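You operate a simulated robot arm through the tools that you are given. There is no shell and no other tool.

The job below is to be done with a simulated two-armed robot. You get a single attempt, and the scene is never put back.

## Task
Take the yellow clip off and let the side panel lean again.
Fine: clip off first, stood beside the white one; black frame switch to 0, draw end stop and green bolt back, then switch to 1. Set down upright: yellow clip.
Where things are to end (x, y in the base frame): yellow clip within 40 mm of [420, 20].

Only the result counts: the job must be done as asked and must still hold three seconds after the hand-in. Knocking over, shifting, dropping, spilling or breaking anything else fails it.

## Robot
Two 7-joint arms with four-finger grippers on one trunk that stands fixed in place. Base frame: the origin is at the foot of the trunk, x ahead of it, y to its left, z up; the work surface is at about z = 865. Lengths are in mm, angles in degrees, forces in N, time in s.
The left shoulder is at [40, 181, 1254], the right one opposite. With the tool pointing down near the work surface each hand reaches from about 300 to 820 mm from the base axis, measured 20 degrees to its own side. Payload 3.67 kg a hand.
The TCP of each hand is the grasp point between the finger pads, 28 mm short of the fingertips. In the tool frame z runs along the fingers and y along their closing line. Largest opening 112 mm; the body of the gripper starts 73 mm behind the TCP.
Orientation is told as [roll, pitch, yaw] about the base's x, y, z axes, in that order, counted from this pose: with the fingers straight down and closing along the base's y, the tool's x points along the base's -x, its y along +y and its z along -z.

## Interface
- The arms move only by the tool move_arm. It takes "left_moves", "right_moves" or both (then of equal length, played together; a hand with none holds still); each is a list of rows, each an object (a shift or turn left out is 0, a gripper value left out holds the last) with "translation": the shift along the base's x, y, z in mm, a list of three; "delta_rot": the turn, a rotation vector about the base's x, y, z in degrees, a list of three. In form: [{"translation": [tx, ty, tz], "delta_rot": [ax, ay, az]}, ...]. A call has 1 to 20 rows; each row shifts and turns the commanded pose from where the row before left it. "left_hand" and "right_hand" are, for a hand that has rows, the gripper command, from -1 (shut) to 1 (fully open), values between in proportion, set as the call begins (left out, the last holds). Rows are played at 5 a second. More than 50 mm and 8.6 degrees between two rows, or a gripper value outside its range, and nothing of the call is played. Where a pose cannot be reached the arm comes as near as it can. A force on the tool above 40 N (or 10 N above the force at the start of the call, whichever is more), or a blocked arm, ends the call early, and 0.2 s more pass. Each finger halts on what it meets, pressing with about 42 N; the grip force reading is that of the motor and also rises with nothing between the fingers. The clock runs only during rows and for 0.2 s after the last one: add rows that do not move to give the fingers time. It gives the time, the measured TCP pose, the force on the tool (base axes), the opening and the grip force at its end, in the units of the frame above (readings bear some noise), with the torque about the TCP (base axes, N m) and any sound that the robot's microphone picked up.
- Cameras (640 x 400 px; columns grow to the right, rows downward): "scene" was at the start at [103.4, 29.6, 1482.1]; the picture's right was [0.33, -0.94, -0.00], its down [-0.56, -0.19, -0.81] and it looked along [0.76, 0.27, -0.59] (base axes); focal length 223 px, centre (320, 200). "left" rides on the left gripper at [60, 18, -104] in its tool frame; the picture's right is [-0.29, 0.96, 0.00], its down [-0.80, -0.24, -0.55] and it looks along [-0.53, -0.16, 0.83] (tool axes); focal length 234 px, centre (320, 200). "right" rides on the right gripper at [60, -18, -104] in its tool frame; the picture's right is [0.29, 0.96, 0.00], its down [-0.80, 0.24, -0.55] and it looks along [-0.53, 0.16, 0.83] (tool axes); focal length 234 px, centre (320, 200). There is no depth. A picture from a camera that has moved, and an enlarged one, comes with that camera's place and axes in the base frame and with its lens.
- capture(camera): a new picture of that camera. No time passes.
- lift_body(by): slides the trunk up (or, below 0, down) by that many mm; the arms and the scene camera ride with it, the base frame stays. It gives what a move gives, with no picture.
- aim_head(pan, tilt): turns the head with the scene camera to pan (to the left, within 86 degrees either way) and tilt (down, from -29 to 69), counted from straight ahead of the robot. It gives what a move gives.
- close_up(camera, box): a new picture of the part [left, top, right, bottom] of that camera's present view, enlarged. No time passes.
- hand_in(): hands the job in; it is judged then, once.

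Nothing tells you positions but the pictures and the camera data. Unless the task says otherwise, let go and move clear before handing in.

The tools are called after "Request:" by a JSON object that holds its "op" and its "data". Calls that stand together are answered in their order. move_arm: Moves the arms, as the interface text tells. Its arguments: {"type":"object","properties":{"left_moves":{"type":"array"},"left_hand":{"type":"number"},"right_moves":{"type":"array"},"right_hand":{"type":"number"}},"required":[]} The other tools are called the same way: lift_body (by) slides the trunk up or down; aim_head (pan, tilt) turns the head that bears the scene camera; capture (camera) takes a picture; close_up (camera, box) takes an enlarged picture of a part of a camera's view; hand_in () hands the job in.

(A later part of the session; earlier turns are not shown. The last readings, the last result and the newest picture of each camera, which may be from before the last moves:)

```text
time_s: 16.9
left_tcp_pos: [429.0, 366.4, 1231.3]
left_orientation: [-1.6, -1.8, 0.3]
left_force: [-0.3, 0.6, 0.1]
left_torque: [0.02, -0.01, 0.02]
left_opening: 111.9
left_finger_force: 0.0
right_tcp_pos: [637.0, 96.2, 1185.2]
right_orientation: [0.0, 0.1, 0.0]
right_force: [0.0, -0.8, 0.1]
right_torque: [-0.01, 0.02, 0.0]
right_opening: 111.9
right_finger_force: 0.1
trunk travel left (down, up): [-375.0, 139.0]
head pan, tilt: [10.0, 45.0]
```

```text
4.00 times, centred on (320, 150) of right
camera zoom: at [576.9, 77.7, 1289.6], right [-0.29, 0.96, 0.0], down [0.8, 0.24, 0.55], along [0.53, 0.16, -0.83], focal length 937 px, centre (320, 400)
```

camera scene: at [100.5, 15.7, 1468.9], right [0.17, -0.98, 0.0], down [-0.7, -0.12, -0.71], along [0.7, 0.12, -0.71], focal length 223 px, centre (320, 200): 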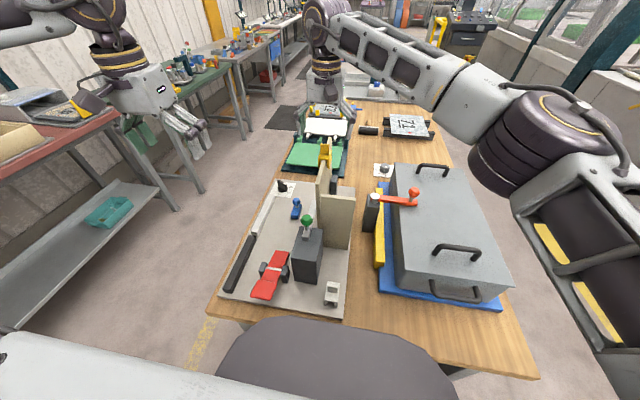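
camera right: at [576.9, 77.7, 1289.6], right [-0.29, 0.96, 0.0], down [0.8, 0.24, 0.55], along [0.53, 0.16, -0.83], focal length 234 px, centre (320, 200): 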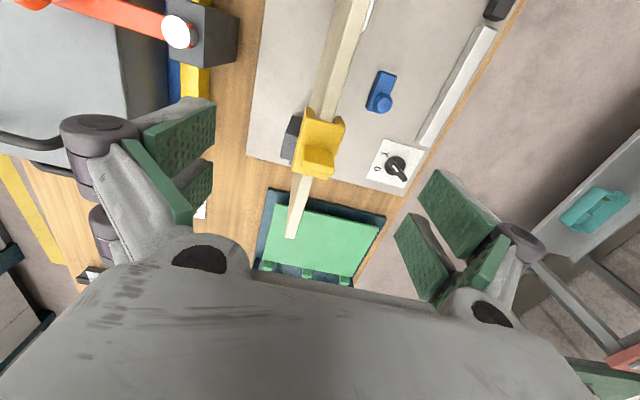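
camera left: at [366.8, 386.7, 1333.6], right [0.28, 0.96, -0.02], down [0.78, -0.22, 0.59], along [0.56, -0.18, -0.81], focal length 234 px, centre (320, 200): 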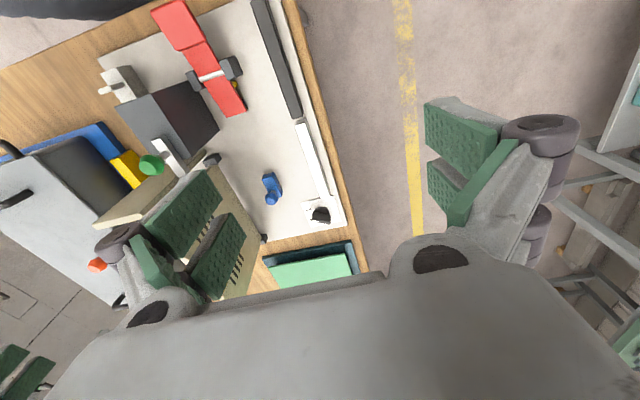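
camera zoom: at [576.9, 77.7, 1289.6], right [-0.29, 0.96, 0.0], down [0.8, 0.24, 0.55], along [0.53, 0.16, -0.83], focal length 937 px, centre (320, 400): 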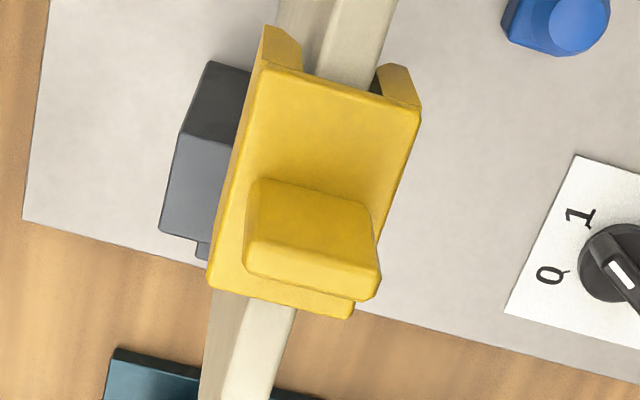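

The clip's saddle spans about x 623–671, y 81–113, so its centre is (647, 97). I'll lower with open fingers astride it.

Request:
{"op": "move_arm", "data": {"right_moves": [{"translation": [10, 1, 0]}, {"translation": [0, 0, -25]}, {"translation": [0, 0, -20]}, {"translation": [0, 0, -16]}, {"translation": [0, 0, -15]}, {}]}}

Request:
{"op": "close_up", "data": {"camera": "scene", "box": [290, 120, 370, 200]}}

Request:
{"op": "capture", "data": {"camera": "right"}}

Request:
{"op": "capture", "data": {"camera": "left"}}

```text
time_s: 18.2
left_tcp_pos: [430.1, 365.3, 1231.5]
left_orientation: [-1.7, -1.8, 0.4]
left_force: [0.2, -0.5, -0.2]
left_torque: [-0.01, 0.01, -0.01]
left_opening: 112.0
left_finger_force: 0.1
right_tcp_pos: [647.2, 95.9, 1109.7]
right_orientation: [0.0, 0.0, -0.1]
right_force: [-0.1, 0.6, 0.8]
right_torque: [-0.01, -0.01, 0.01]
right_opening: 111.9
right_finger_force: 0.1
trunk travel left (down, up): [-375.0, 139.0]
head pan, tilt: [10.0, 45.0]
```

```text
5.00 times, centred on (330, 160) of scene
camera zoom: at [100.8, 15.0, 1468.9], right [0.17, -0.98, 0.0], down [-0.7, -0.12, -0.71], along [0.7, 0.12, -0.71], focal length 1117 px, centre (270, 400)
```

zoom: 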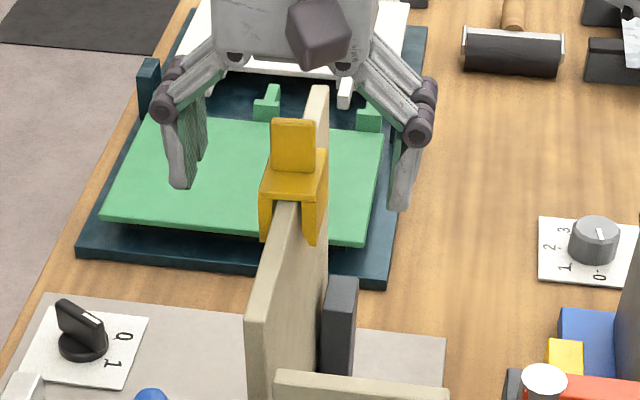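

```text
taken
camera right: at [586.9, 78.3, 1213.0], right [-0.29, 0.96, 0.0], down [0.8, 0.24, 0.55], along [0.53, 0.16, -0.83], focal length 234 px, centre (320, 200)
```

right: 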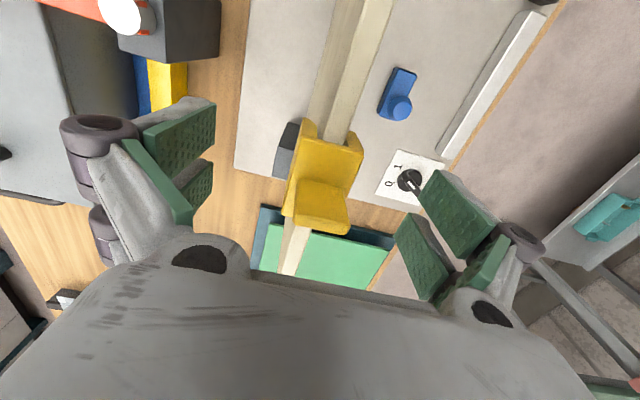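

```text
taken
camera left: at [367.0, 387.2, 1333.2], right [0.28, 0.96, -0.02], down [0.78, -0.22, 0.59], along [0.56, -0.18, -0.81], focal length 234 px, centre (320, 200)
```

left: 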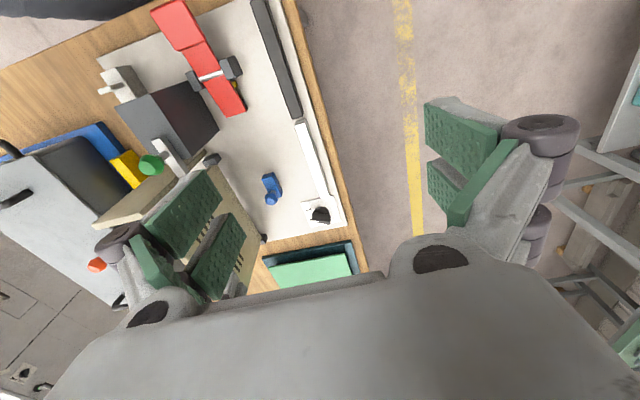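

Request:
{"op": "move_arm", "data": {"right_moves": [{}, {}, {}, {}, {}, {}], "right_hand": -1}}

Request:
{"op": "capture", "data": {"camera": "right"}}

Request:
{"op": "close_up", "data": {"camera": "scene", "box": [290, 120, 370, 200]}}

```text
time_s: 19.6
left_tcp_pos: [430.8, 365.1, 1231.5]
left_orientation: [-1.7, -1.7, 0.3]
left_force: [0.3, 0.2, -0.5]
left_torque: [0.01, -0.02, -0.02]
left_opening: 112.1
left_finger_force: 0.0
right_tcp_pos: [647.5, 96.3, 1109.5]
right_orientation: [0.1, 0.0, 0.1]
right_force: [0.5, 0.3, 1.6]
right_torque: [-0.03, 0.02, 0.0]
right_opening: 33.0
right_finger_force: 42.3
trunk travel left (down, up): [-375.0, 139.0]
head pan, tilt: [10.0, 45.0]
```

```text
taken
camera right: at [587.0, 78.4, 1213.3], right [-0.29, 0.96, 0.0], down [0.8, 0.24, 0.55], along [0.53, 0.16, -0.83], focal length 234 px, centre (320, 200)
```

right: 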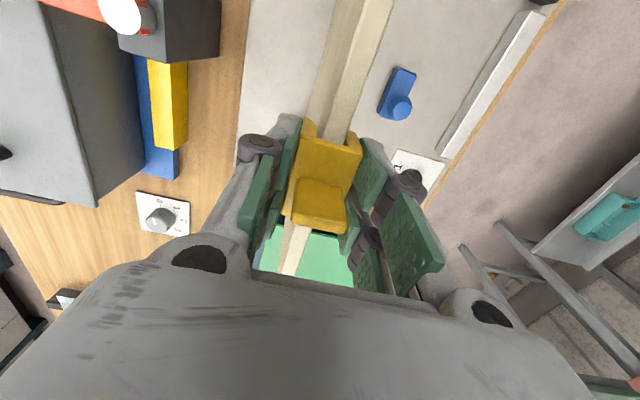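

```text
5.00 times, centred on (330, 160) of scene
camera zoom: at [100.9, 15.0, 1468.9], right [0.17, -0.98, 0.0], down [-0.7, -0.12, -0.71], along [0.7, 0.12, -0.71], focal length 1117 px, centre (270, 400)
```

zoom: 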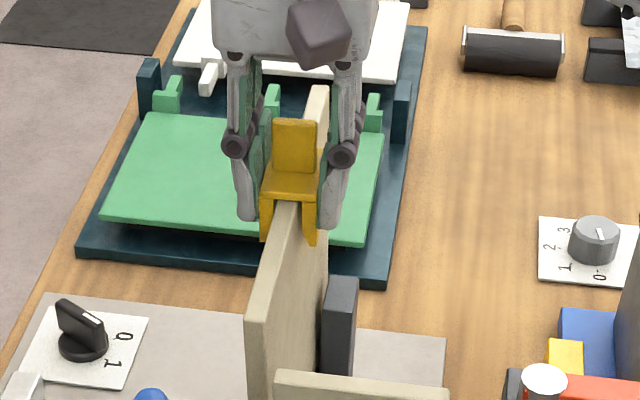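

The saddle is held at 33 mm; I'll lift it straight up slowly off the panel.

Request:
{"op": "move_arm", "data": {"right_moves": [{"translation": [0, 0, 5]}, {"translation": [0, 0, 5]}, {"translation": [0, 0, 8]}, {"translation": [0, 0, 10]}, {"translation": [0, 0, 12]}, {}]}}

Request:
{"op": "capture", "data": {"camera": "right"}}

Request:
{"op": "capture", "data": {"camera": "scene"}}

Request:
{"op": "close_up", "data": {"camera": "scene", "box": [280, 120, 380, 270]}}

```text
time_s: 21.1
left_tcp_pos: [430.1, 366.4, 1230.6]
left_orientation: [-1.8, -1.7, 0.4]
left_force: [-0.6, 0.6, -1.4]
left_torque: [-0.01, -0.02, -0.02]
left_opening: 112.0
left_finger_force: 0.0
right_tcp_pos: [647.3, 96.7, 1149.6]
right_orientation: [0.0, 0.0, 0.0]
right_force: [-0.3, 0.1, -0.8]
right_torque: [0.01, 0.0, 0.05]
right_opening: 33.0
right_finger_force: 42.0
trunk travel left (down, up): [-375.0, 139.0]
head pan, tilt: [10.0, 45.0]
```

```text
taken
camera right: at [587.4, 79.0, 1253.0], right [-0.29, 0.96, 0.0], down [0.8, 0.24, 0.55], along [0.53, 0.16, -0.83], focal length 234 px, centre (320, 200)
```

right: 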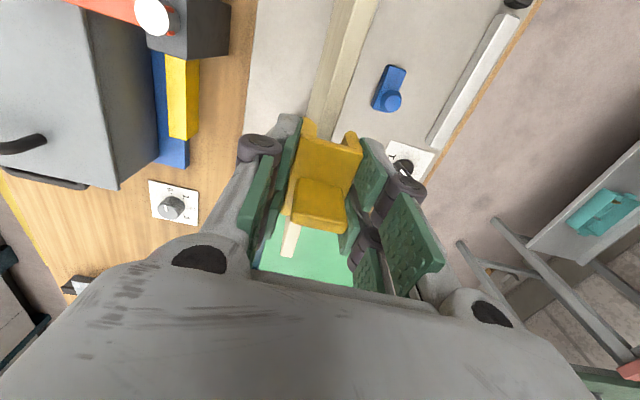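

```text
taken
camera scene: at [101.2, 14.9, 1468.8], right [0.17, -0.98, 0.0], down [-0.7, -0.12, -0.71], along [0.7, 0.12, -0.71], focal length 223 px, centre (320, 200)
```

scene: 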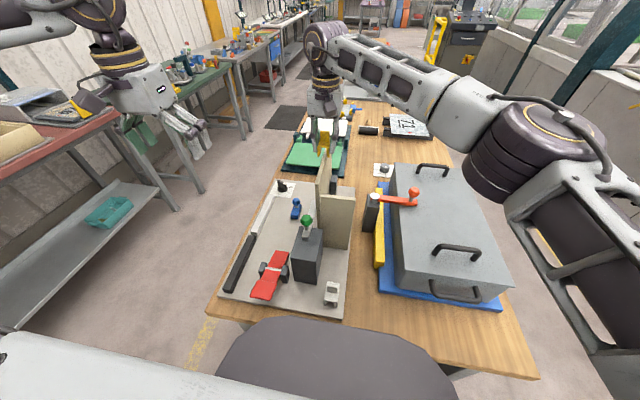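

```text
2.67 times, centred on (330, 195) of scene
camera zoom: at [101.2, 14.9, 1468.8], right [0.17, -0.98, 0.0], down [-0.7, -0.12, -0.71], along [0.7, 0.12, -0.71], focal length 596 px, centre (293, 213)
```

zoom: 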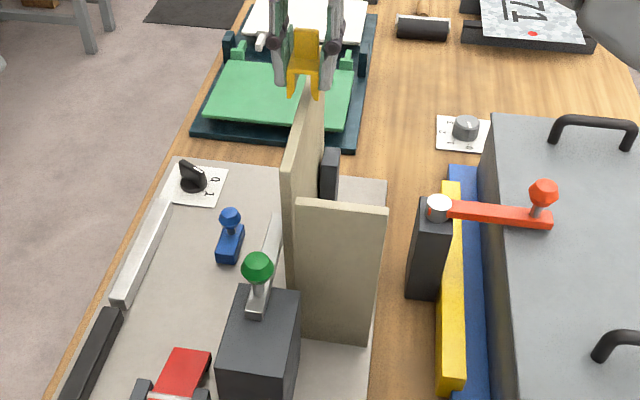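

The clip is free and the panel still stands. Near the target the tall black block (x 365–460, y 70–132, top z≈996) would foul the palm with this low grip, so I'll reseat the clip, and regrip it higher, by its tab.

Request:
{"op": "move_arm", "data": {"right_moves": [{"translation": [0, 0, -12]}, {"translation": [0, 0, -10]}, {"translation": [0, 0, -8]}, {"translation": [0, 0, -5]}, {"translation": [0, 0, -4]}, {}]}}

```text
time_s: 22.4
left_tcp_pos: [430.7, 365.9, 1231.4]
left_orientation: [-1.7, -1.7, 0.3]
left_force: [0.5, -0.2, -0.1]
left_torque: [-0.03, -0.01, 0.0]
left_opening: 111.9
left_finger_force: 0.0
right_tcp_pos: [647.9, 96.7, 1110.6]
right_orientation: [0.0, 0.0, 0.0]
right_force: [-0.3, -0.2, -0.3]
right_torque: [0.03, -0.01, -0.03]
right_opening: 33.2
right_finger_force: 42.1
trunk travel left (down, up): [-375.0, 139.0]
head pan, tilt: [10.0, 45.0]
```

Request:
{"op": "move_arm", "data": {"right_moves": [{"translation": [0, 0, -1]}, {}]}}

Request:
{"op": "move_arm", "data": {"right_moves": [{}, {}, {}, {"translation": [0, 0, 10]}, {"translation": [0, 0, 10]}, {"translation": [0, 0, 8.5]}, {}], "right_hand": 0.25}}

Request:
{"op": "close_up", "data": {"camera": "scene", "box": [290, 120, 370, 200]}}

Request:
{"op": "capture", "data": {"camera": "right"}}

```text
time_s: 23.1
left_tcp_pos: [430.9, 365.8, 1231.4]
left_orientation: [-1.6, -1.7, 0.2]
left_force: [-0.4, 0.6, -0.6]
left_torque: [-0.01, -0.01, 0.01]
left_opening: 112.0
left_finger_force: 0.0
right_tcp_pos: [647.4, 97.0, 1109.3]
right_orientation: [0.0, 0.0, 0.0]
right_force: [0.8, 0.2, 0.0]
right_torque: [0.0, 0.03, 0.02]
right_opening: 32.8
right_finger_force: 41.8
trunk travel left (down, up): [-375.0, 139.0]
head pan, tilt: [10.0, 45.0]
```

```text
time_s: 24.6
left_tcp_pos: [430.4, 366.3, 1232.0]
left_orientation: [-1.7, -1.6, 0.3]
left_force: [0.2, 0.0, 0.0]
left_torque: [-0.05, 0.01, 0.0]
left_opening: 112.1
left_finger_force: 0.0
right_tcp_pos: [647.6, 96.9, 1138.4]
right_orientation: [0.0, 0.0, 0.0]
right_force: [0.3, 0.2, 0.0]
right_torque: [-0.01, -0.01, -0.01]
right_opening: 70.0
right_finger_force: 0.1
trunk travel left (down, up): [-375.0, 139.0]
head pan, tilt: [10.0, 45.0]
```

```text
5.00 times, centred on (330, 160) of scene
camera zoom: at [101.1, 15.0, 1468.8], right [0.17, -0.98, 0.0], down [-0.7, -0.12, -0.71], along [0.7, 0.12, -0.71], focal length 1117 px, centre (270, 400)
```

zoom: 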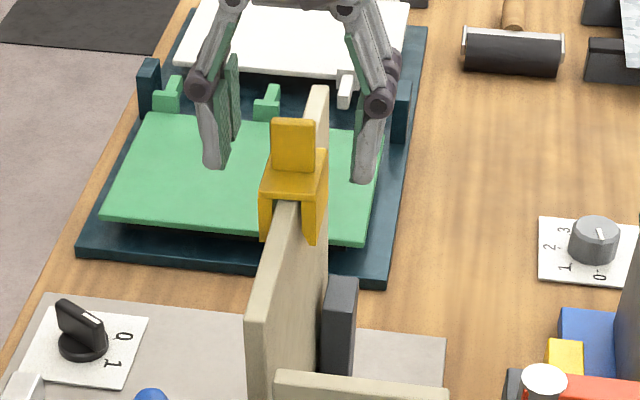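

```text
taken
camera right: at [587.4, 78.9, 1242.4], right [-0.29, 0.96, 0.0], down [0.8, 0.24, 0.55], along [0.53, 0.16, -0.83], focal length 234 px, centre (320, 200)
```

right: 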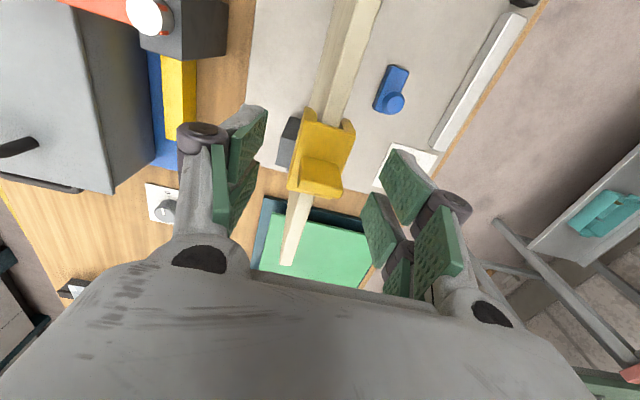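

Request:
{"op": "move_arm", "data": {"right_moves": [{"translation": [2, 0, 0]}, {}, {}, {}, {}], "right_hand": -1}}

Request:
{"op": "close_up", "data": {"camera": "scene", "box": [290, 120, 370, 200]}}

Request:
{"op": "close_up", "data": {"camera": "right", "box": [240, 80, 400, 240]}}

```text
time_s: 25.9
left_tcp_pos: [430.0, 366.8, 1231.7]
left_orientation: [-1.6, -1.7, 0.3]
left_force: [0.6, -0.6, 0.5]
left_torque: [0.01, -0.04, 0.02]
left_opening: 111.9
left_finger_force: 0.1
right_tcp_pos: [649.0, 97.2, 1137.8]
right_orientation: [-0.1, 0.0, 0.0]
right_force: [-1.2, -0.1, 0.7]
right_torque: [0.01, 0.01, 0.02]
right_opening: 0.0
right_finger_force: 35.7
trunk travel left (down, up): [-375.0, 139.0]
head pan, tilt: [10.0, 45.0]
```

```text
5.00 times, centred on (330, 160) of scene
camera zoom: at [101.0, 15.0, 1468.9], right [0.17, -0.98, 0.0], down [-0.7, -0.12, -0.71], along [0.7, 0.12, -0.71], focal length 1117 px, centre (270, 400)
```

zoom: 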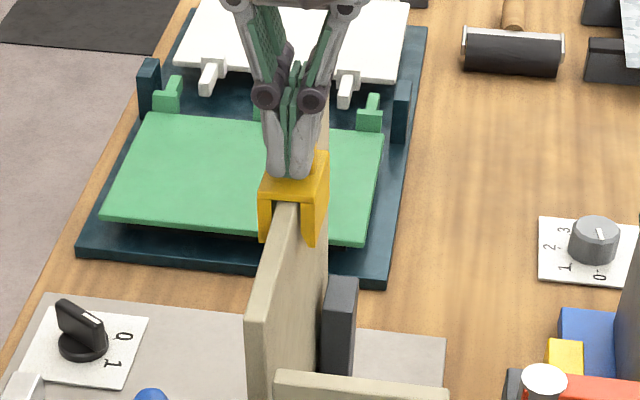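

```text
2.50 times, centred on (320, 160) of right
camera zoom: at [589.4, 78.8, 1241.9], right [-0.29, 0.96, 0.0], down [0.8, 0.24, 0.55], along [0.53, 0.16, -0.83], focal length 585 px, centre (320, 300)
```

zoom: 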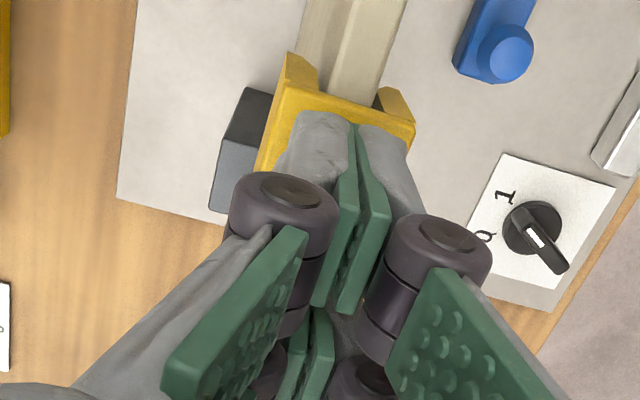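

The fingers closed to zero just in front of the tab, so the tab sits further ahead in x; I'll open, shift 15 mm forward, and close again.

Request:
{"op": "move_arm", "data": {"right_moves": [{}, {}, {}, {"translation": [8, 0, 0]}, {"translation": [7, 0, 0]}, {}], "right_hand": 0.1}}

Request:
{"op": "close_up", "data": {"camera": "right", "box": [240, 60, 400, 220]}}

Request:
{"op": "close_up", "data": {"camera": "scene", "box": [290, 120, 370, 200]}}

```text
time_s: 27.2
left_tcp_pos: [430.0, 365.0, 1231.4]
left_orientation: [-1.7, -1.7, 0.3]
left_force: [-0.2, -0.1, -0.1]
left_torque: [0.03, 0.01, 0.01]
left_opening: 112.0
left_finger_force: 0.0
right_tcp_pos: [664.7, 96.4, 1138.9]
right_orientation: [0.0, 0.0, -0.1]
right_force: [0.0, 0.2, -0.5]
right_torque: [0.02, -0.03, 0.01]
right_opening: 61.7
right_finger_force: 0.1
trunk travel left (down, up): [-375.0, 139.0]
head pan, tilt: [10.0, 45.0]
```

```text
2.50 times, centred on (320, 140) of right
camera zoom: at [604.7, 79.0, 1241.9], right [-0.29, 0.96, 0.0], down [0.8, 0.24, 0.55], along [0.53, 0.16, -0.83], focal length 585 px, centre (320, 350)
```

zoom: 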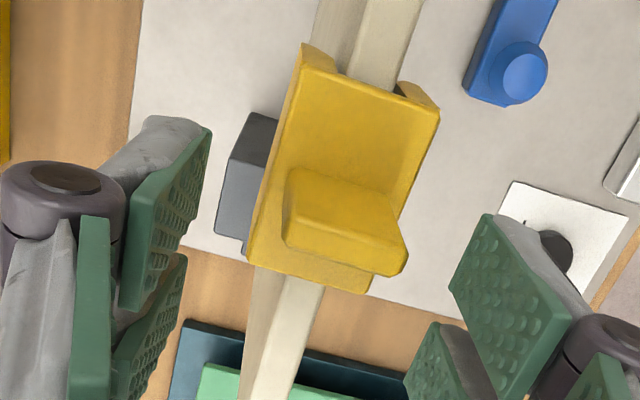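

```text
5.00 times, centred on (330, 160) of scene
camera zoom: at [100.9, 14.7, 1468.9], right [0.17, -0.98, 0.0], down [-0.7, -0.12, -0.71], along [0.7, 0.12, -0.71], focal length 1117 px, centre (270, 400)
```

zoom: 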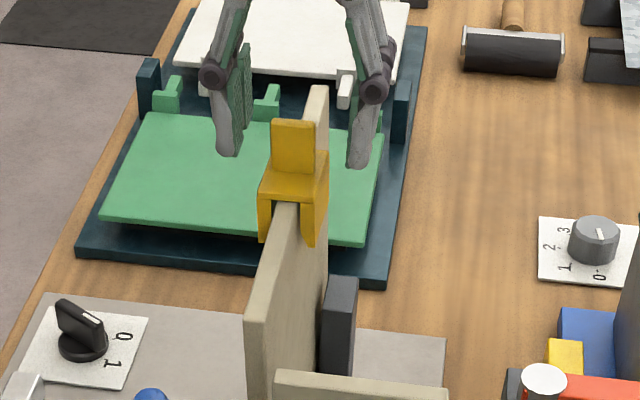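

Request:
{"op": "move_arm", "data": {"right_moves": [{}, {}, {}, {}], "right_hand": -1}}

Request:
{"op": "close_up", "data": {"camera": "right", "box": [240, 60, 400, 220]}}

Request:
{"op": "close_up", "data": {"camera": "scene", "box": [290, 120, 370, 200]}}

```text
time_s: 28.2
left_tcp_pos: [431.0, 366.0, 1232.4]
left_orientation: [-1.7, -1.7, 0.3]
left_force: [0.2, -0.2, -0.7]
left_torque: [0.0, -0.01, -0.04]
left_opening: 112.1
left_finger_force: 0.0
right_tcp_pos: [664.4, 96.9, 1137.1]
right_orientation: [-0.1, 0.0, 0.0]
right_force: [-0.5, -0.7, 1.1]
right_torque: [0.0, 0.03, -0.01]
right_opening: 24.6
right_finger_force: 42.0
trunk travel left (down, up): [-375.0, 139.0]
head pan, tilt: [10.0, 45.0]
```

```text
2.50 times, centred on (320, 140) of right
camera zoom: at [604.5, 79.3, 1241.9], right [-0.29, 0.96, 0.0], down [0.8, 0.24, 0.55], along [0.53, 0.16, -0.83], focal length 585 px, centre (320, 350)
```

zoom: 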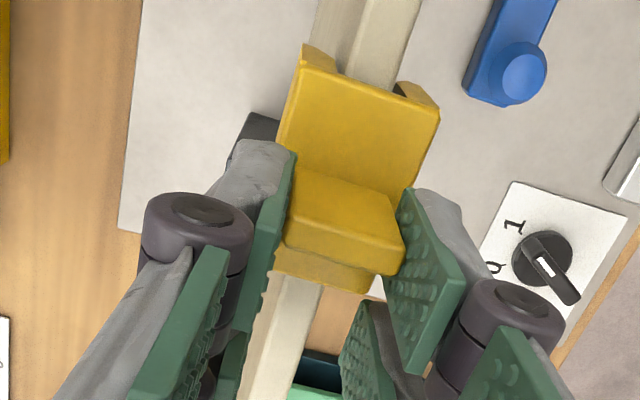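

```text
5.00 times, centred on (330, 160) of scene
camera zoom: at [100.9, 15.0, 1468.9], right [0.17, -0.98, 0.0], down [-0.7, -0.12, -0.71], along [0.7, 0.12, -0.71], focal length 1117 px, centre (270, 400)
```

zoom: 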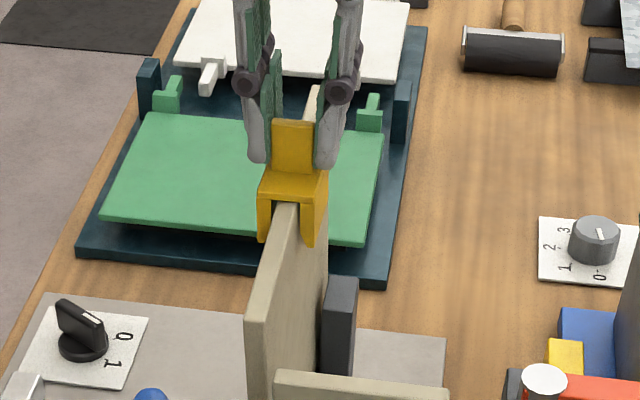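

The tab is held at 24.6 mm. I'll lift clear and carry the clip over to a point above (418, 20), between the white clip and the end panel.

Request:
{"op": "move_arm", "data": {"right_moves": [{"translation": [0, 0, 5]}, {"translation": [0, 0, 10]}, {"translation": [0, 0, 20]}, {"translation": [0, 0, 25]}, {"translation": [0, 0, 25]}, {"translation": [-30, -10, 0]}, {"translation": [-40, -15, 0]}, {"translation": [-40, -15, 0]}, {"translation": [-40, -15, 0]}, {"translation": [-40, -12, 0]}, {"translation": [-36, -10, 0]}, {"translation": [-20, 0, 0]}, {}]}}

Request:
{"op": "capture", "data": {"camera": "right"}}

Request:
{"op": "capture", "data": {"camera": "scene"}}

```text
time_s: 31.1
left_tcp_pos: [430.2, 366.0, 1232.2]
left_orientation: [-1.7, -1.8, 0.2]
left_force: [-0.1, -0.1, 0.0]
left_torque: [0.02, 0.02, 0.0]
left_opening: 111.9
left_finger_force: 0.1
right_tcp_pos: [417.8, 20.4, 1224.1]
right_orientation: [0.1, 0.1, -0.1]
right_force: [-0.4, 0.2, -0.1]
right_torque: [-0.01, -0.01, -0.01]
right_opening: 24.6
right_finger_force: 42.3
trunk travel left (down, up): [-375.0, 139.0]
head pan, tilt: [10.0, 45.0]
```

```text
taken
camera right: at [358.3, 2.4, 1327.2], right [-0.29, 0.96, 0.0], down [0.8, 0.24, 0.55], along [0.53, 0.16, -0.83], focal length 234 px, centre (320, 200)
```

right: 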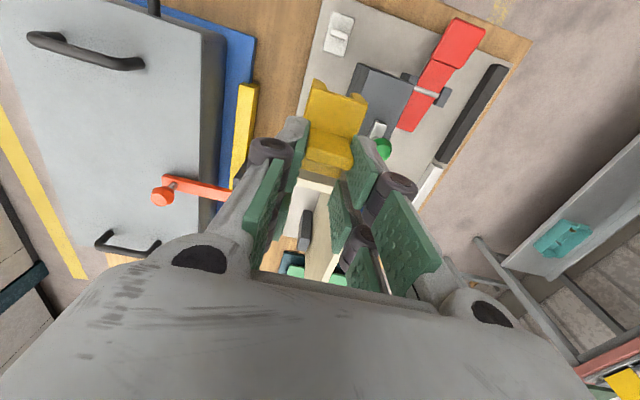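

```text
taken
camera scene: at [101.1, 15.1, 1468.8], right [0.17, -0.98, 0.0], down [-0.7, -0.12, -0.71], along [0.7, 0.12, -0.71], focal length 223 px, centre (320, 200)
```

scene: 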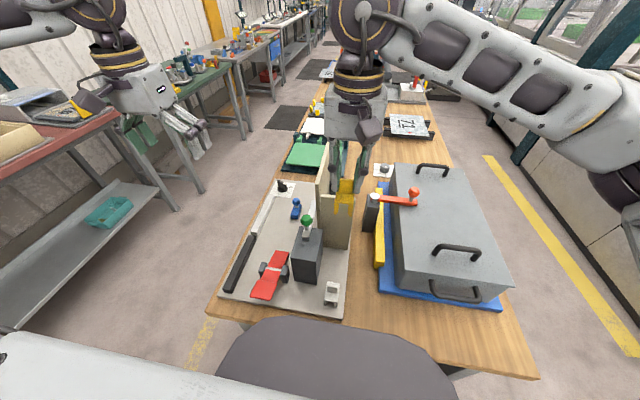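

Request:
{"op": "move_arm", "data": {"right_moves": [{"translation": [0, 0, -40]}, {"translation": [0, 0, -40]}, {"translation": [0, 0, -40]}, {"translation": [0, 0, -35]}, {"translation": [0, 0, -30]}, {"translation": [0, 0, -20]}, {"translation": [0, 0, -9]}, {}]}}

Request:
{"op": "capture", "data": {"camera": "right"}}

Request:
{"op": "close_up", "data": {"camera": "scene", "box": [280, 190, 400, 310]}}

```text
time_s: 32.9
left_tcp_pos: [430.3, 365.8, 1232.6]
left_orientation: [-1.7, -1.7, 0.3]
left_force: [0.1, -0.6, 0.1]
left_torque: [-0.01, 0.04, 0.01]
left_opening: 112.0
left_finger_force: 0.0
right_tcp_pos: [418.4, 19.2, 1009.3]
right_orientation: [0.0, 0.1, 0.0]
right_force: [-1.0, -0.4, 0.0]
right_torque: [-0.02, 0.01, 0.0]
right_opening: 24.7
right_finger_force: 41.7
trunk travel left (down, up): [-375.0, 139.0]
head pan, tilt: [10.0, 45.0]
```

```text
taken
camera right: at [357.7, 2.1, 1112.4], right [-0.29, 0.96, 0.0], down [0.8, 0.24, 0.55], along [0.53, 0.16, -0.83], focal length 234 px, centre (320, 200)
```

right: 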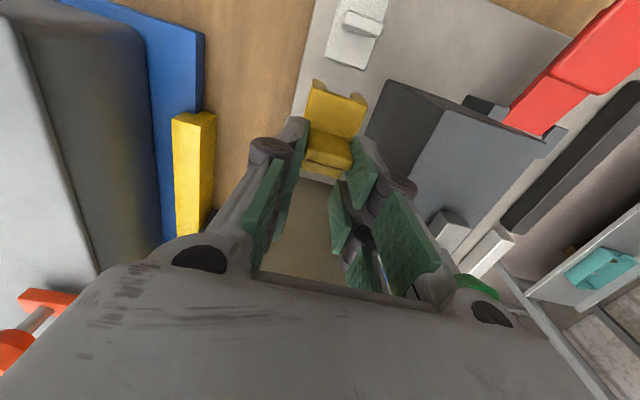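

```text
3.33 times, centred on (340, 250) of scene
camera zoom: at [100.8, 15.0, 1468.9], right [0.17, -0.98, 0.0], down [-0.7, -0.12, -0.71], along [0.7, 0.12, -0.71], focal length 745 px, centre (253, 33)
```

zoom: 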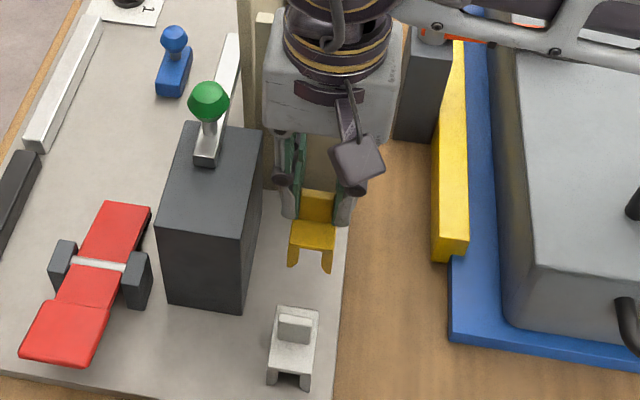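

The clip hangs upright clear of the block and the end panel. I'll lower further, then touch down in small steps.

Request:
{"op": "move_arm", "data": {"right_moves": [{"translation": [0, 0, -20]}, {"translation": [0, 0, -15]}, {"translation": [0, 0, -12]}, {"translation": [0, 0, -8]}, {}]}}

Request:
{"op": "close_up", "data": {"camera": "scene", "box": [280, 190, 400, 310]}}

Request:
{"op": "capture", "data": {"camera": "right"}}

```text
time_s: 34.0
left_tcp_pos: [430.2, 365.8, 1230.7]
left_orientation: [-1.7, -1.9, 0.3]
left_force: [0.7, 0.9, 1.4]
left_torque: [0.0, -0.02, -0.01]
left_opening: 112.1
left_finger_force: 0.0
right_tcp_pos: [418.4, 19.8, 953.9]
right_orientation: [0.0, 0.0, 0.1]
right_force: [-0.4, 0.6, -0.2]
right_torque: [0.03, 0.01, -0.01]
right_opening: 24.4
right_finger_force: 42.5
trunk travel left (down, up): [-375.0, 139.0]
head pan, tilt: [10.0, 45.0]
```

```text
3.33 times, centred on (340, 250) of scene
camera zoom: at [100.9, 14.9, 1468.9], right [0.17, -0.98, 0.0], down [-0.7, -0.12, -0.71], along [0.7, 0.12, -0.71], focal length 745 px, centre (253, 33)
```

zoom: 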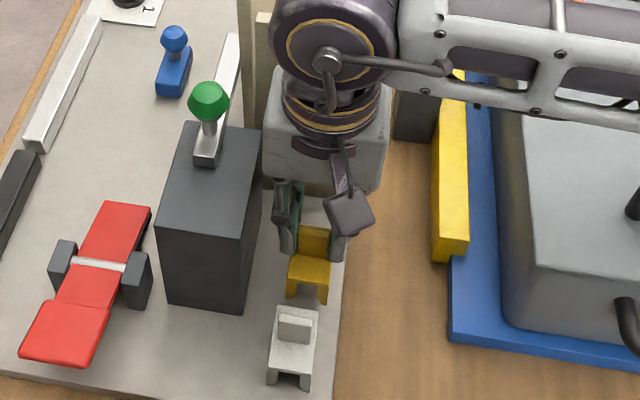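

```text
taken
camera right: at [358.2, 1.6, 1058.1], right [-0.29, 0.96, 0.0], down [0.8, 0.24, 0.55], along [0.53, 0.16, -0.83], focal length 234 px, centre (320, 200)
```

right: 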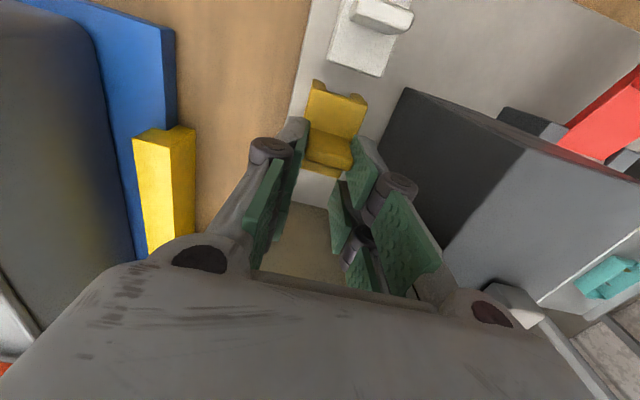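

Request:
{"op": "move_arm", "data": {"right_moves": [{"translation": [0, 0, -4]}, {"translation": [0, 0, -4]}, {"translation": [0, 0, -3]}, {}]}}

Request:
{"op": "close_up", "data": {"camera": "scene", "box": [310, 240, 370, 300]}}

```text
time_s: 35.0
left_tcp_pos: [429.3, 365.4, 1231.8]
left_orientation: [-1.7, -1.7, 0.3]
left_force: [-0.3, 0.5, 0.1]
left_torque: [0.01, 0.01, -0.02]
left_opening: 112.0
left_finger_force: 0.1
right_tcp_pos: [418.6, 19.7, 942.2]
right_orientation: [0.0, 0.0, 0.0]
right_force: [0.6, -0.5, -1.4]
right_torque: [-0.01, -0.01, 0.0]
right_opening: 24.9
right_finger_force: 41.6
trunk travel left (down, up): [-375.0, 139.0]
head pan, tilt: [10.0, 45.0]
```

```text
6.67 times, centred on (340, 270) of scene
camera zoom: at [101.0, 14.9, 1468.9], right [0.17, -0.98, 0.0], down [-0.7, -0.12, -0.71], along [0.7, 0.12, -0.71], focal length 1489 px, centre (187, -267)
```

zoom: 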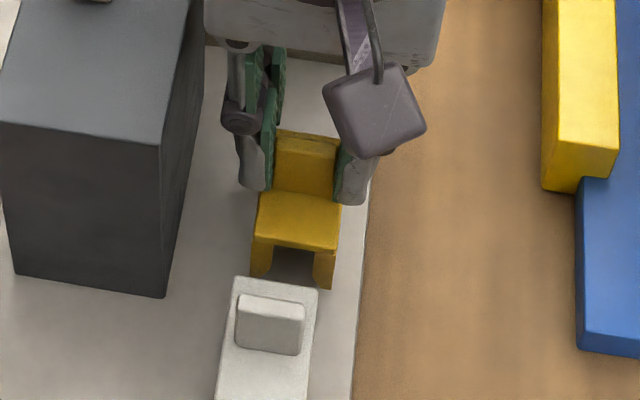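

Request:
{"op": "move_arm", "data": {"right_moves": [{"translation": [0, 0, -2]}, {"translation": [0, 0, -2]}, {}]}}

```text
time_s: 35.9
left_tcp_pos: [430.1, 364.7, 1231.7]
left_orientation: [-1.7, -1.7, 0.3]
left_force: [-0.8, -0.8, -0.5]
left_torque: [0.0, 0.01, 0.0]
left_opening: 111.9
left_finger_force: 0.1
right_tcp_pos: [419.6, 18.8, 939.1]
right_orientation: [0.0, 0.0, 0.0]
right_force: [-0.1, 0.7, -0.7]
right_torque: [0.02, 0.0, -0.02]
right_opening: 24.5
right_finger_force: 41.8
trunk travel left (down, up): [-375.0, 139.0]
head pan, tilt: [10.0, 45.0]
```

Request:
{"op": "move_arm", "data": {"right_moves": [{"translation": [0, 0, -2]}, {"translation": [0, 0, -2]}, {}]}}

Request:
{"op": "close_up", "data": {"camera": "scene", "box": [310, 240, 370, 300]}}

```text
time_s: 36.6
left_tcp_pos: [430.9, 365.6, 1232.8]
left_orientation: [-1.7, -1.8, 0.3]
left_force: [-0.4, 0.6, -0.2]
left_torque: [0.04, 0.03, -0.01]
left_opening: 111.7
left_finger_force: 0.2
right_tcp_pos: [418.7, 19.5, 935.7]
right_orientation: [-0.1, -0.1, 0.0]
right_force: [1.0, -1.3, 10.0]
right_torque: [-0.06, 0.05, -0.01]
right_opening: 24.5
right_finger_force: 42.2
trunk travel left (down, up): [-375.0, 139.0]
head pan, tilt: [10.0, 45.0]
```

```text
6.67 times, centred on (340, 270) of scene
camera zoom: at [100.4, 14.7, 1469.0], right [0.17, -0.98, 0.0], down [-0.7, -0.12, -0.71], along [0.7, 0.12, -0.71], focal length 1489 px, centre (187, -267)
```

zoom: 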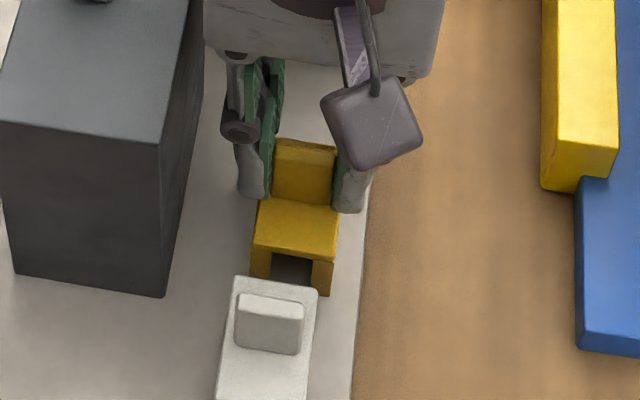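

Contact at 10 N: the clip stands on the plate. I'll open only part way (the block is close) and rise straight up.

Request:
{"op": "move_arm", "data": {"right_moves": [{"translation": [0, 0, 0.5]}, {}, {}, {}], "right_hand": -0.15}}

Request:
{"op": "close_up", "data": {"camera": "scene", "box": [310, 240, 370, 300]}}

Request:
{"op": "move_arm", "data": {"right_moves": [{"translation": [0, 0, 5]}, {"translation": [0, 0, 10]}, {"translation": [0, 0, 25]}, {"translation": [0, 0, 40]}, {"translation": [0, 0, 40]}, {"translation": [0, 0, 40]}, {"translation": [0, 0, 40]}, {"translation": [0, 0, 40]}]}}

Request:
{"op": "capture", "data": {"camera": "scene"}}

Request:
{"op": "close_up", "data": {"camera": "scene", "box": [280, 190, 400, 310]}}

```text
time_s: 37.6
left_tcp_pos: [430.2, 365.1, 1231.7]
left_orientation: [-1.7, -1.8, 0.3]
left_force: [0.0, -0.5, -0.1]
left_torque: [0.01, -0.01, -0.01]
left_opening: 112.1
left_finger_force: 0.0
right_tcp_pos: [418.3, 19.6, 934.8]
right_orientation: [0.0, 0.0, -0.1]
right_force: [0.1, 0.2, 0.0]
right_torque: [-0.03, 0.01, 0.0]
right_opening: 47.7
right_finger_force: 0.1
trunk travel left (down, up): [-375.0, 139.0]
head pan, tilt: [10.0, 45.0]
```

```text
6.67 times, centred on (340, 270) of scene
camera zoom: at [100.9, 14.9, 1468.9], right [0.17, -0.98, 0.0], down [-0.7, -0.12, -0.71], along [0.7, 0.12, -0.71], focal length 1489 px, centre (187, -267)
```

zoom: 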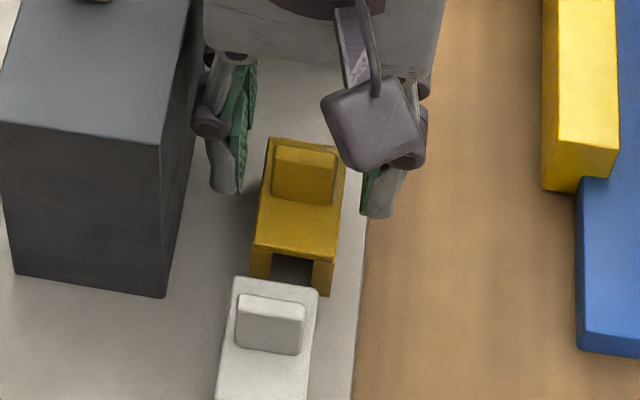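

```text
time_s: 39.5
left_tcp_pos: [429.4, 364.8, 1232.3]
left_orientation: [-1.7, -1.8, 0.3]
left_force: [0.0, -0.9, -0.1]
left_torque: [0.0, 0.0, 0.01]
left_opening: 112.1
left_finger_force: 0.1
right_tcp_pos: [418.2, 20.0, 1176.0]
right_orientation: [0.0, 0.0, 0.1]
right_force: [0.4, 0.1, -0.4]
right_torque: [0.0, -0.02, 0.03]
right_opening: 47.7
right_finger_force: 0.1
trunk travel left (down, up): [-375.0, 139.0]
head pan, tilt: [10.0, 45.0]
```

```text
taken
camera scene: at [100.4, 15.3, 1468.9], right [0.17, -0.98, 0.0], down [-0.7, -0.12, -0.71], along [0.7, 0.12, -0.71], focal length 223 px, centre (320, 200)
```

scene: 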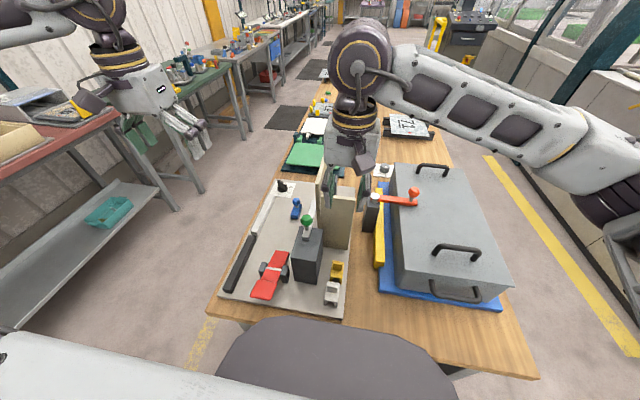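

```text
3.33 times, centred on (340, 250) of scene
camera zoom: at [100.4, 15.3, 1468.9], right [0.17, -0.98, 0.0], down [-0.7, -0.12, -0.71], along [0.7, 0.12, -0.71], focal length 745 px, centre (253, 33)
```

zoom: 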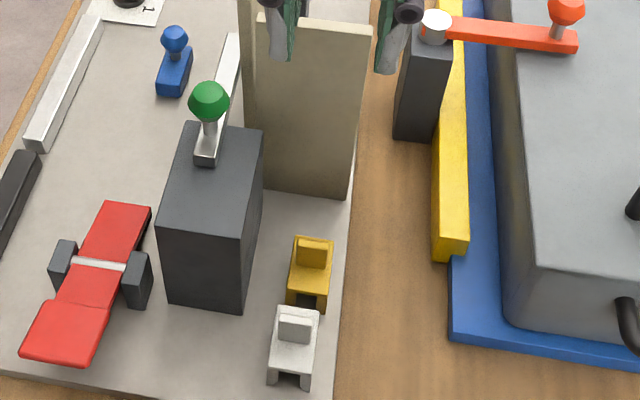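

The yellow clip now stands upright beside the white one. Next, the black switch at about (714, 272) points at 1; I'll retract the right hand and bring the left hand with closed fingers above it to push the handle round to 0.

Request:
{"op": "move_arm", "data": {"right_moves": [{"translation": [0, -30, 20]}, {"translation": [0, -40, 20]}, {"translation": [0, -40, 20]}, {"translation": [0, -40, 20]}, {"translation": [0, -30, 0]}, {}, {}, {}, {}], "left_moves": [{"translation": [30, -10, 0], "delta_rot": [1.7, 1.8, 0]}, {"translation": [35, -10, 0]}, {"translation": [35, -10, 0]}, {"translation": [35, -15, 0]}, {"translation": [35, -15, 0]}, {"translation": [35, -15, 0]}, {"translation": [35, -15, -30]}, {"translation": [0, 0, -50]}, {"translation": [0, 0, -50]}], "left_hand": -1}}

Request:
{"op": "capture", "data": {"camera": "scene"}}

Request:
{"op": "capture", "data": {"camera": "left"}}

```text
time_s: 41.5
left_tcp_pos: [670.8, 275.0, 1100.9]
left_orientation: [-0.1, 0.0, 0.2]
left_force: [0.3, -0.2, -0.5]
left_torque: [-0.02, 0.02, -0.01]
left_opening: 0.0
left_finger_force: 36.1
right_tcp_pos: [420.4, -161.1, 1254.9]
right_orientation: [0.0, 0.1, 0.0]
right_force: [1.1, 0.6, -0.2]
right_torque: [-0.04, 0.01, 0.0]
right_opening: 47.7
right_finger_force: 0.0
trunk travel left (down, up): [-375.0, 139.0]
head pan, tilt: [10.0, 45.0]
```

```text
taken
camera scene: at [101.8, 15.2, 1468.8], right [0.17, -0.98, 0.0], down [-0.7, -0.12, -0.71], along [0.7, 0.12, -0.71], focal length 223 px, centre (320, 200)
```

scene: 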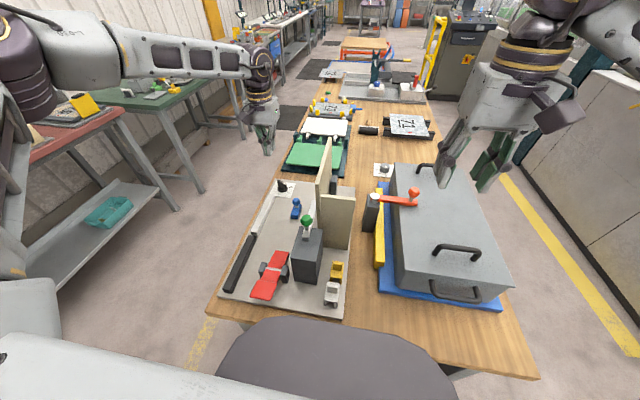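

```text
taken
camera left: at [610.9, 293.7, 1205.2], right [0.28, 0.96, 0.0], down [0.8, -0.24, 0.55], along [0.53, -0.16, -0.83], focal length 234 px, centre (320, 200)
```

left: 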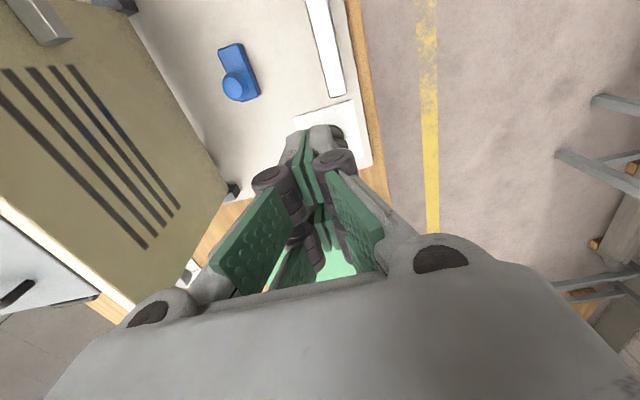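

Request:
{"op": "move_arm", "data": {"left_moves": [{"translation": [0, 0, -50]}, {"translation": [0, 0, -50]}, {"translation": [0, 0, -40]}, {}]}}

Request:
{"op": "close_up", "data": {"camera": "scene", "box": [240, 150, 320, 220]}}

Request:
{"op": "close_up", "data": {"camera": "left", "box": [220, 60, 420, 200]}}

```text
time_s: 42.5
left_tcp_pos: [662.4, 279.3, 965.6]
left_orientation: [0.0, -0.1, 0.2]
left_force: [0.0, -0.1, -0.1]
left_torque: [-0.02, 0.01, -0.02]
left_opening: 0.1
left_finger_force: 35.2
left hand out of reach, approached as far as the arm can: row 3
right_tcp_pos: [418.3, -161.8, 1255.1]
right_orientation: [-0.1, 0.1, 0.0]
right_force: [0.6, -1.2, -0.7]
right_torque: [-0.02, 0.02, -0.02]
right_opening: 47.6
right_finger_force: 0.1
trunk travel left (down, up): [-375.0, 139.0]
head pan, tilt: [10.0, 45.0]
```

```text
5.71 times, centred on (280, 185) of scene
camera zoom: at [100.7, 14.6, 1468.9], right [0.17, -0.98, 0.0], down [-0.7, -0.12, -0.71], along [0.7, 0.12, -0.71], focal length 1277 px, centre (549, 286)
```

zoom: 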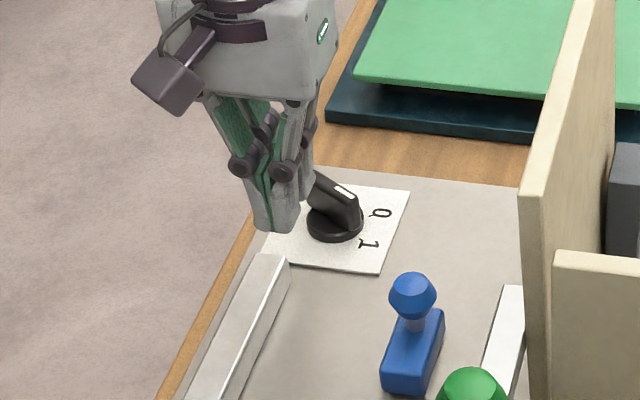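

```text
2.86 times, centred on (320, 130) of left
camera zoom: at [601.3, 297.3, 1068.8], right [0.28, 0.96, 0.0], down [0.8, -0.24, 0.56], along [0.53, -0.16, -0.83], focal length 669 px, centre (320, 400)
```

zoom: 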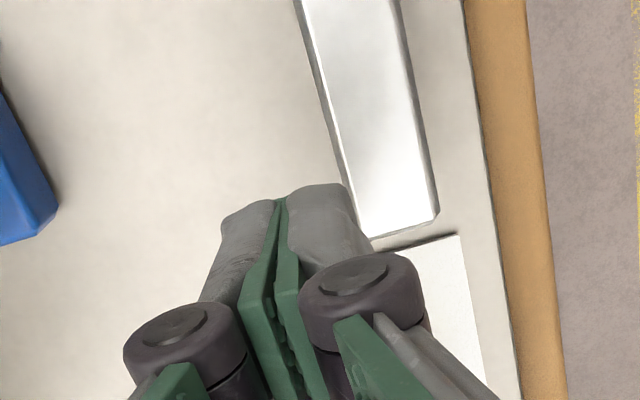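

Straight down is at the edge of reach here, so I'll pitch the left hand 30° (fingertips forward), which also suits pushing the handle in +x.

Request:
{"op": "move_arm", "data": {"left_moves": [{"translation": [-5, -5, 25]}, {"translation": [-5, -6, 20], "delta_rot": [0, -7.5, 0]}, {"translation": [-5, -6, 0], "delta_rot": [0, -7.5, 0]}, {"translation": [-5, -6, 0], "delta_rot": [0, -7.5, 0]}, {"translation": [0, -8, 0], "delta_rot": [0, -7.5, 0]}, {}]}}

Request:
{"op": "close_up", "data": {"camera": "scene", "box": [240, 150, 320, 220]}}

Request:
{"op": "capture", "data": {"camera": "left"}}

```text
time_s: 43.9
left_tcp_pos: [643.3, 247.6, 1010.5]
left_orientation: [-0.3, -29.9, 0.3]
left_force: [-0.7, 0.4, 1.0]
left_torque: [-0.01, 0.02, 0.01]
left_opening: 0.0
left_finger_force: 35.6
right_tcp_pos: [419.5, -160.7, 1254.6]
right_orientation: [0.0, 0.0, 0.0]
right_force: [0.6, 0.6, 0.7]
right_torque: [-0.01, 0.01, 0.01]
right_opening: 47.5
right_finger_force: 0.0
trunk travel left (down, up): [-375.0, 139.0]
head pan, tilt: [10.0, 45.0]
```

```text
5.71 times, centred on (280, 185) of scene
camera zoom: at [101.6, 15.4, 1468.8], right [0.17, -0.98, 0.0], down [-0.7, -0.12, -0.71], along [0.7, 0.12, -0.71], focal length 1277 px, centre (549, 286)
```

zoom: 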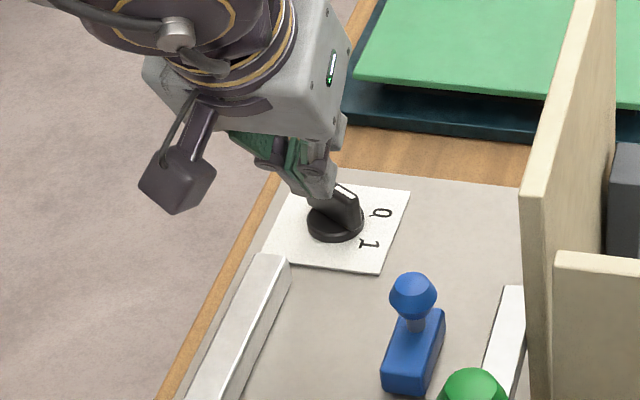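

```text
taken
camera left: at [538.5, 266.6, 1069.9], right [0.25, 0.96, 0.14], down [0.41, -0.23, 0.88], along [0.88, -0.16, -0.46], focal length 234 px, centre (320, 200)
```

left: 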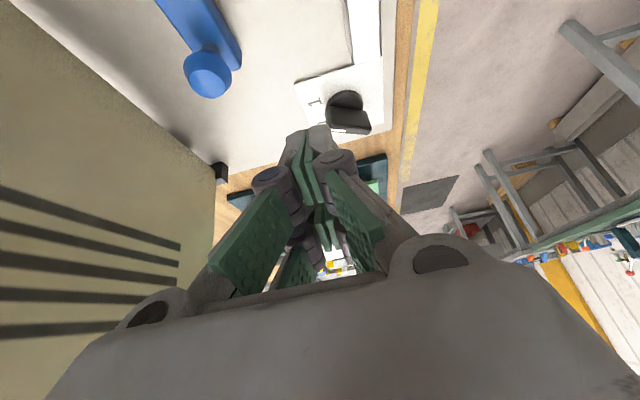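

Request:
{"op": "move_arm", "data": {"left_moves": [{"translation": [0, 0, -35]}, {"translation": [0, 0, -30]}, {}]}}

Request:
{"op": "close_up", "data": {"camera": "scene", "box": [260, 160, 320, 210]}}

Request:
{"op": "close_up", "data": {"camera": "left", "box": [240, 60, 400, 200]}}

```text
time_s: 44.6
left_tcp_pos: [642.4, 247.3, 945.4]
left_orientation: [-0.2, -29.9, 0.3]
left_force: [-0.8, 0.1, -0.4]
left_torque: [-0.01, -0.02, 0.01]
left_opening: 0.0
left_finger_force: 35.8
right_tcp_pos: [419.3, -161.2, 1256.2]
right_orientation: [0.0, 0.0, 0.0]
right_force: [-0.3, -0.1, -0.3]
right_torque: [0.0, 0.04, 0.02]
right_opening: 47.8
right_finger_force: 0.0
trunk travel left (down, up): [-375.0, 139.0]
head pan, tilt: [10.0, 45.0]
```

```text
8.00 times, centred on (290, 185) of scene
camera zoom: at [100.0, 14.3, 1469.0], right [0.17, -0.98, 0.0], down [-0.7, -0.12, -0.71], along [0.7, 0.12, -0.71], focal length 1787 px, centre (560, 320)
```

zoom: 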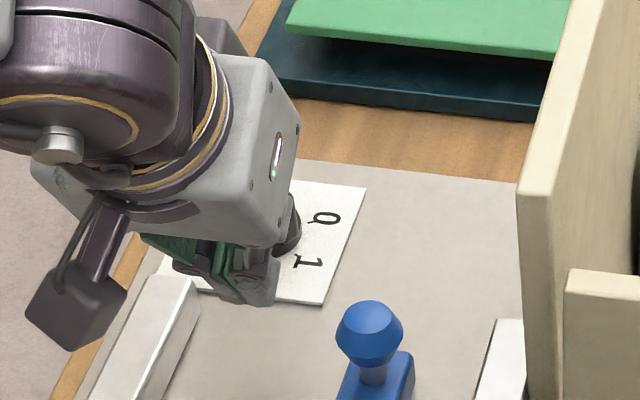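

```text
2.86 times, centred on (320, 130) of left
camera zoom: at [538.5, 266.5, 1006.2], right [0.25, 0.96, 0.14], down [0.41, -0.24, 0.88], along [0.88, -0.16, -0.46], focal length 669 px, centre (320, 400)
```

zoom: 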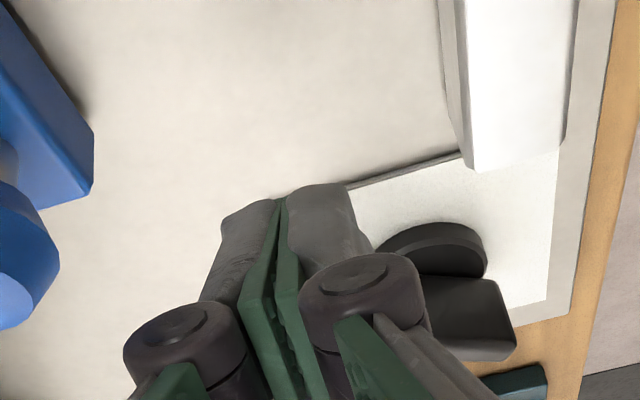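

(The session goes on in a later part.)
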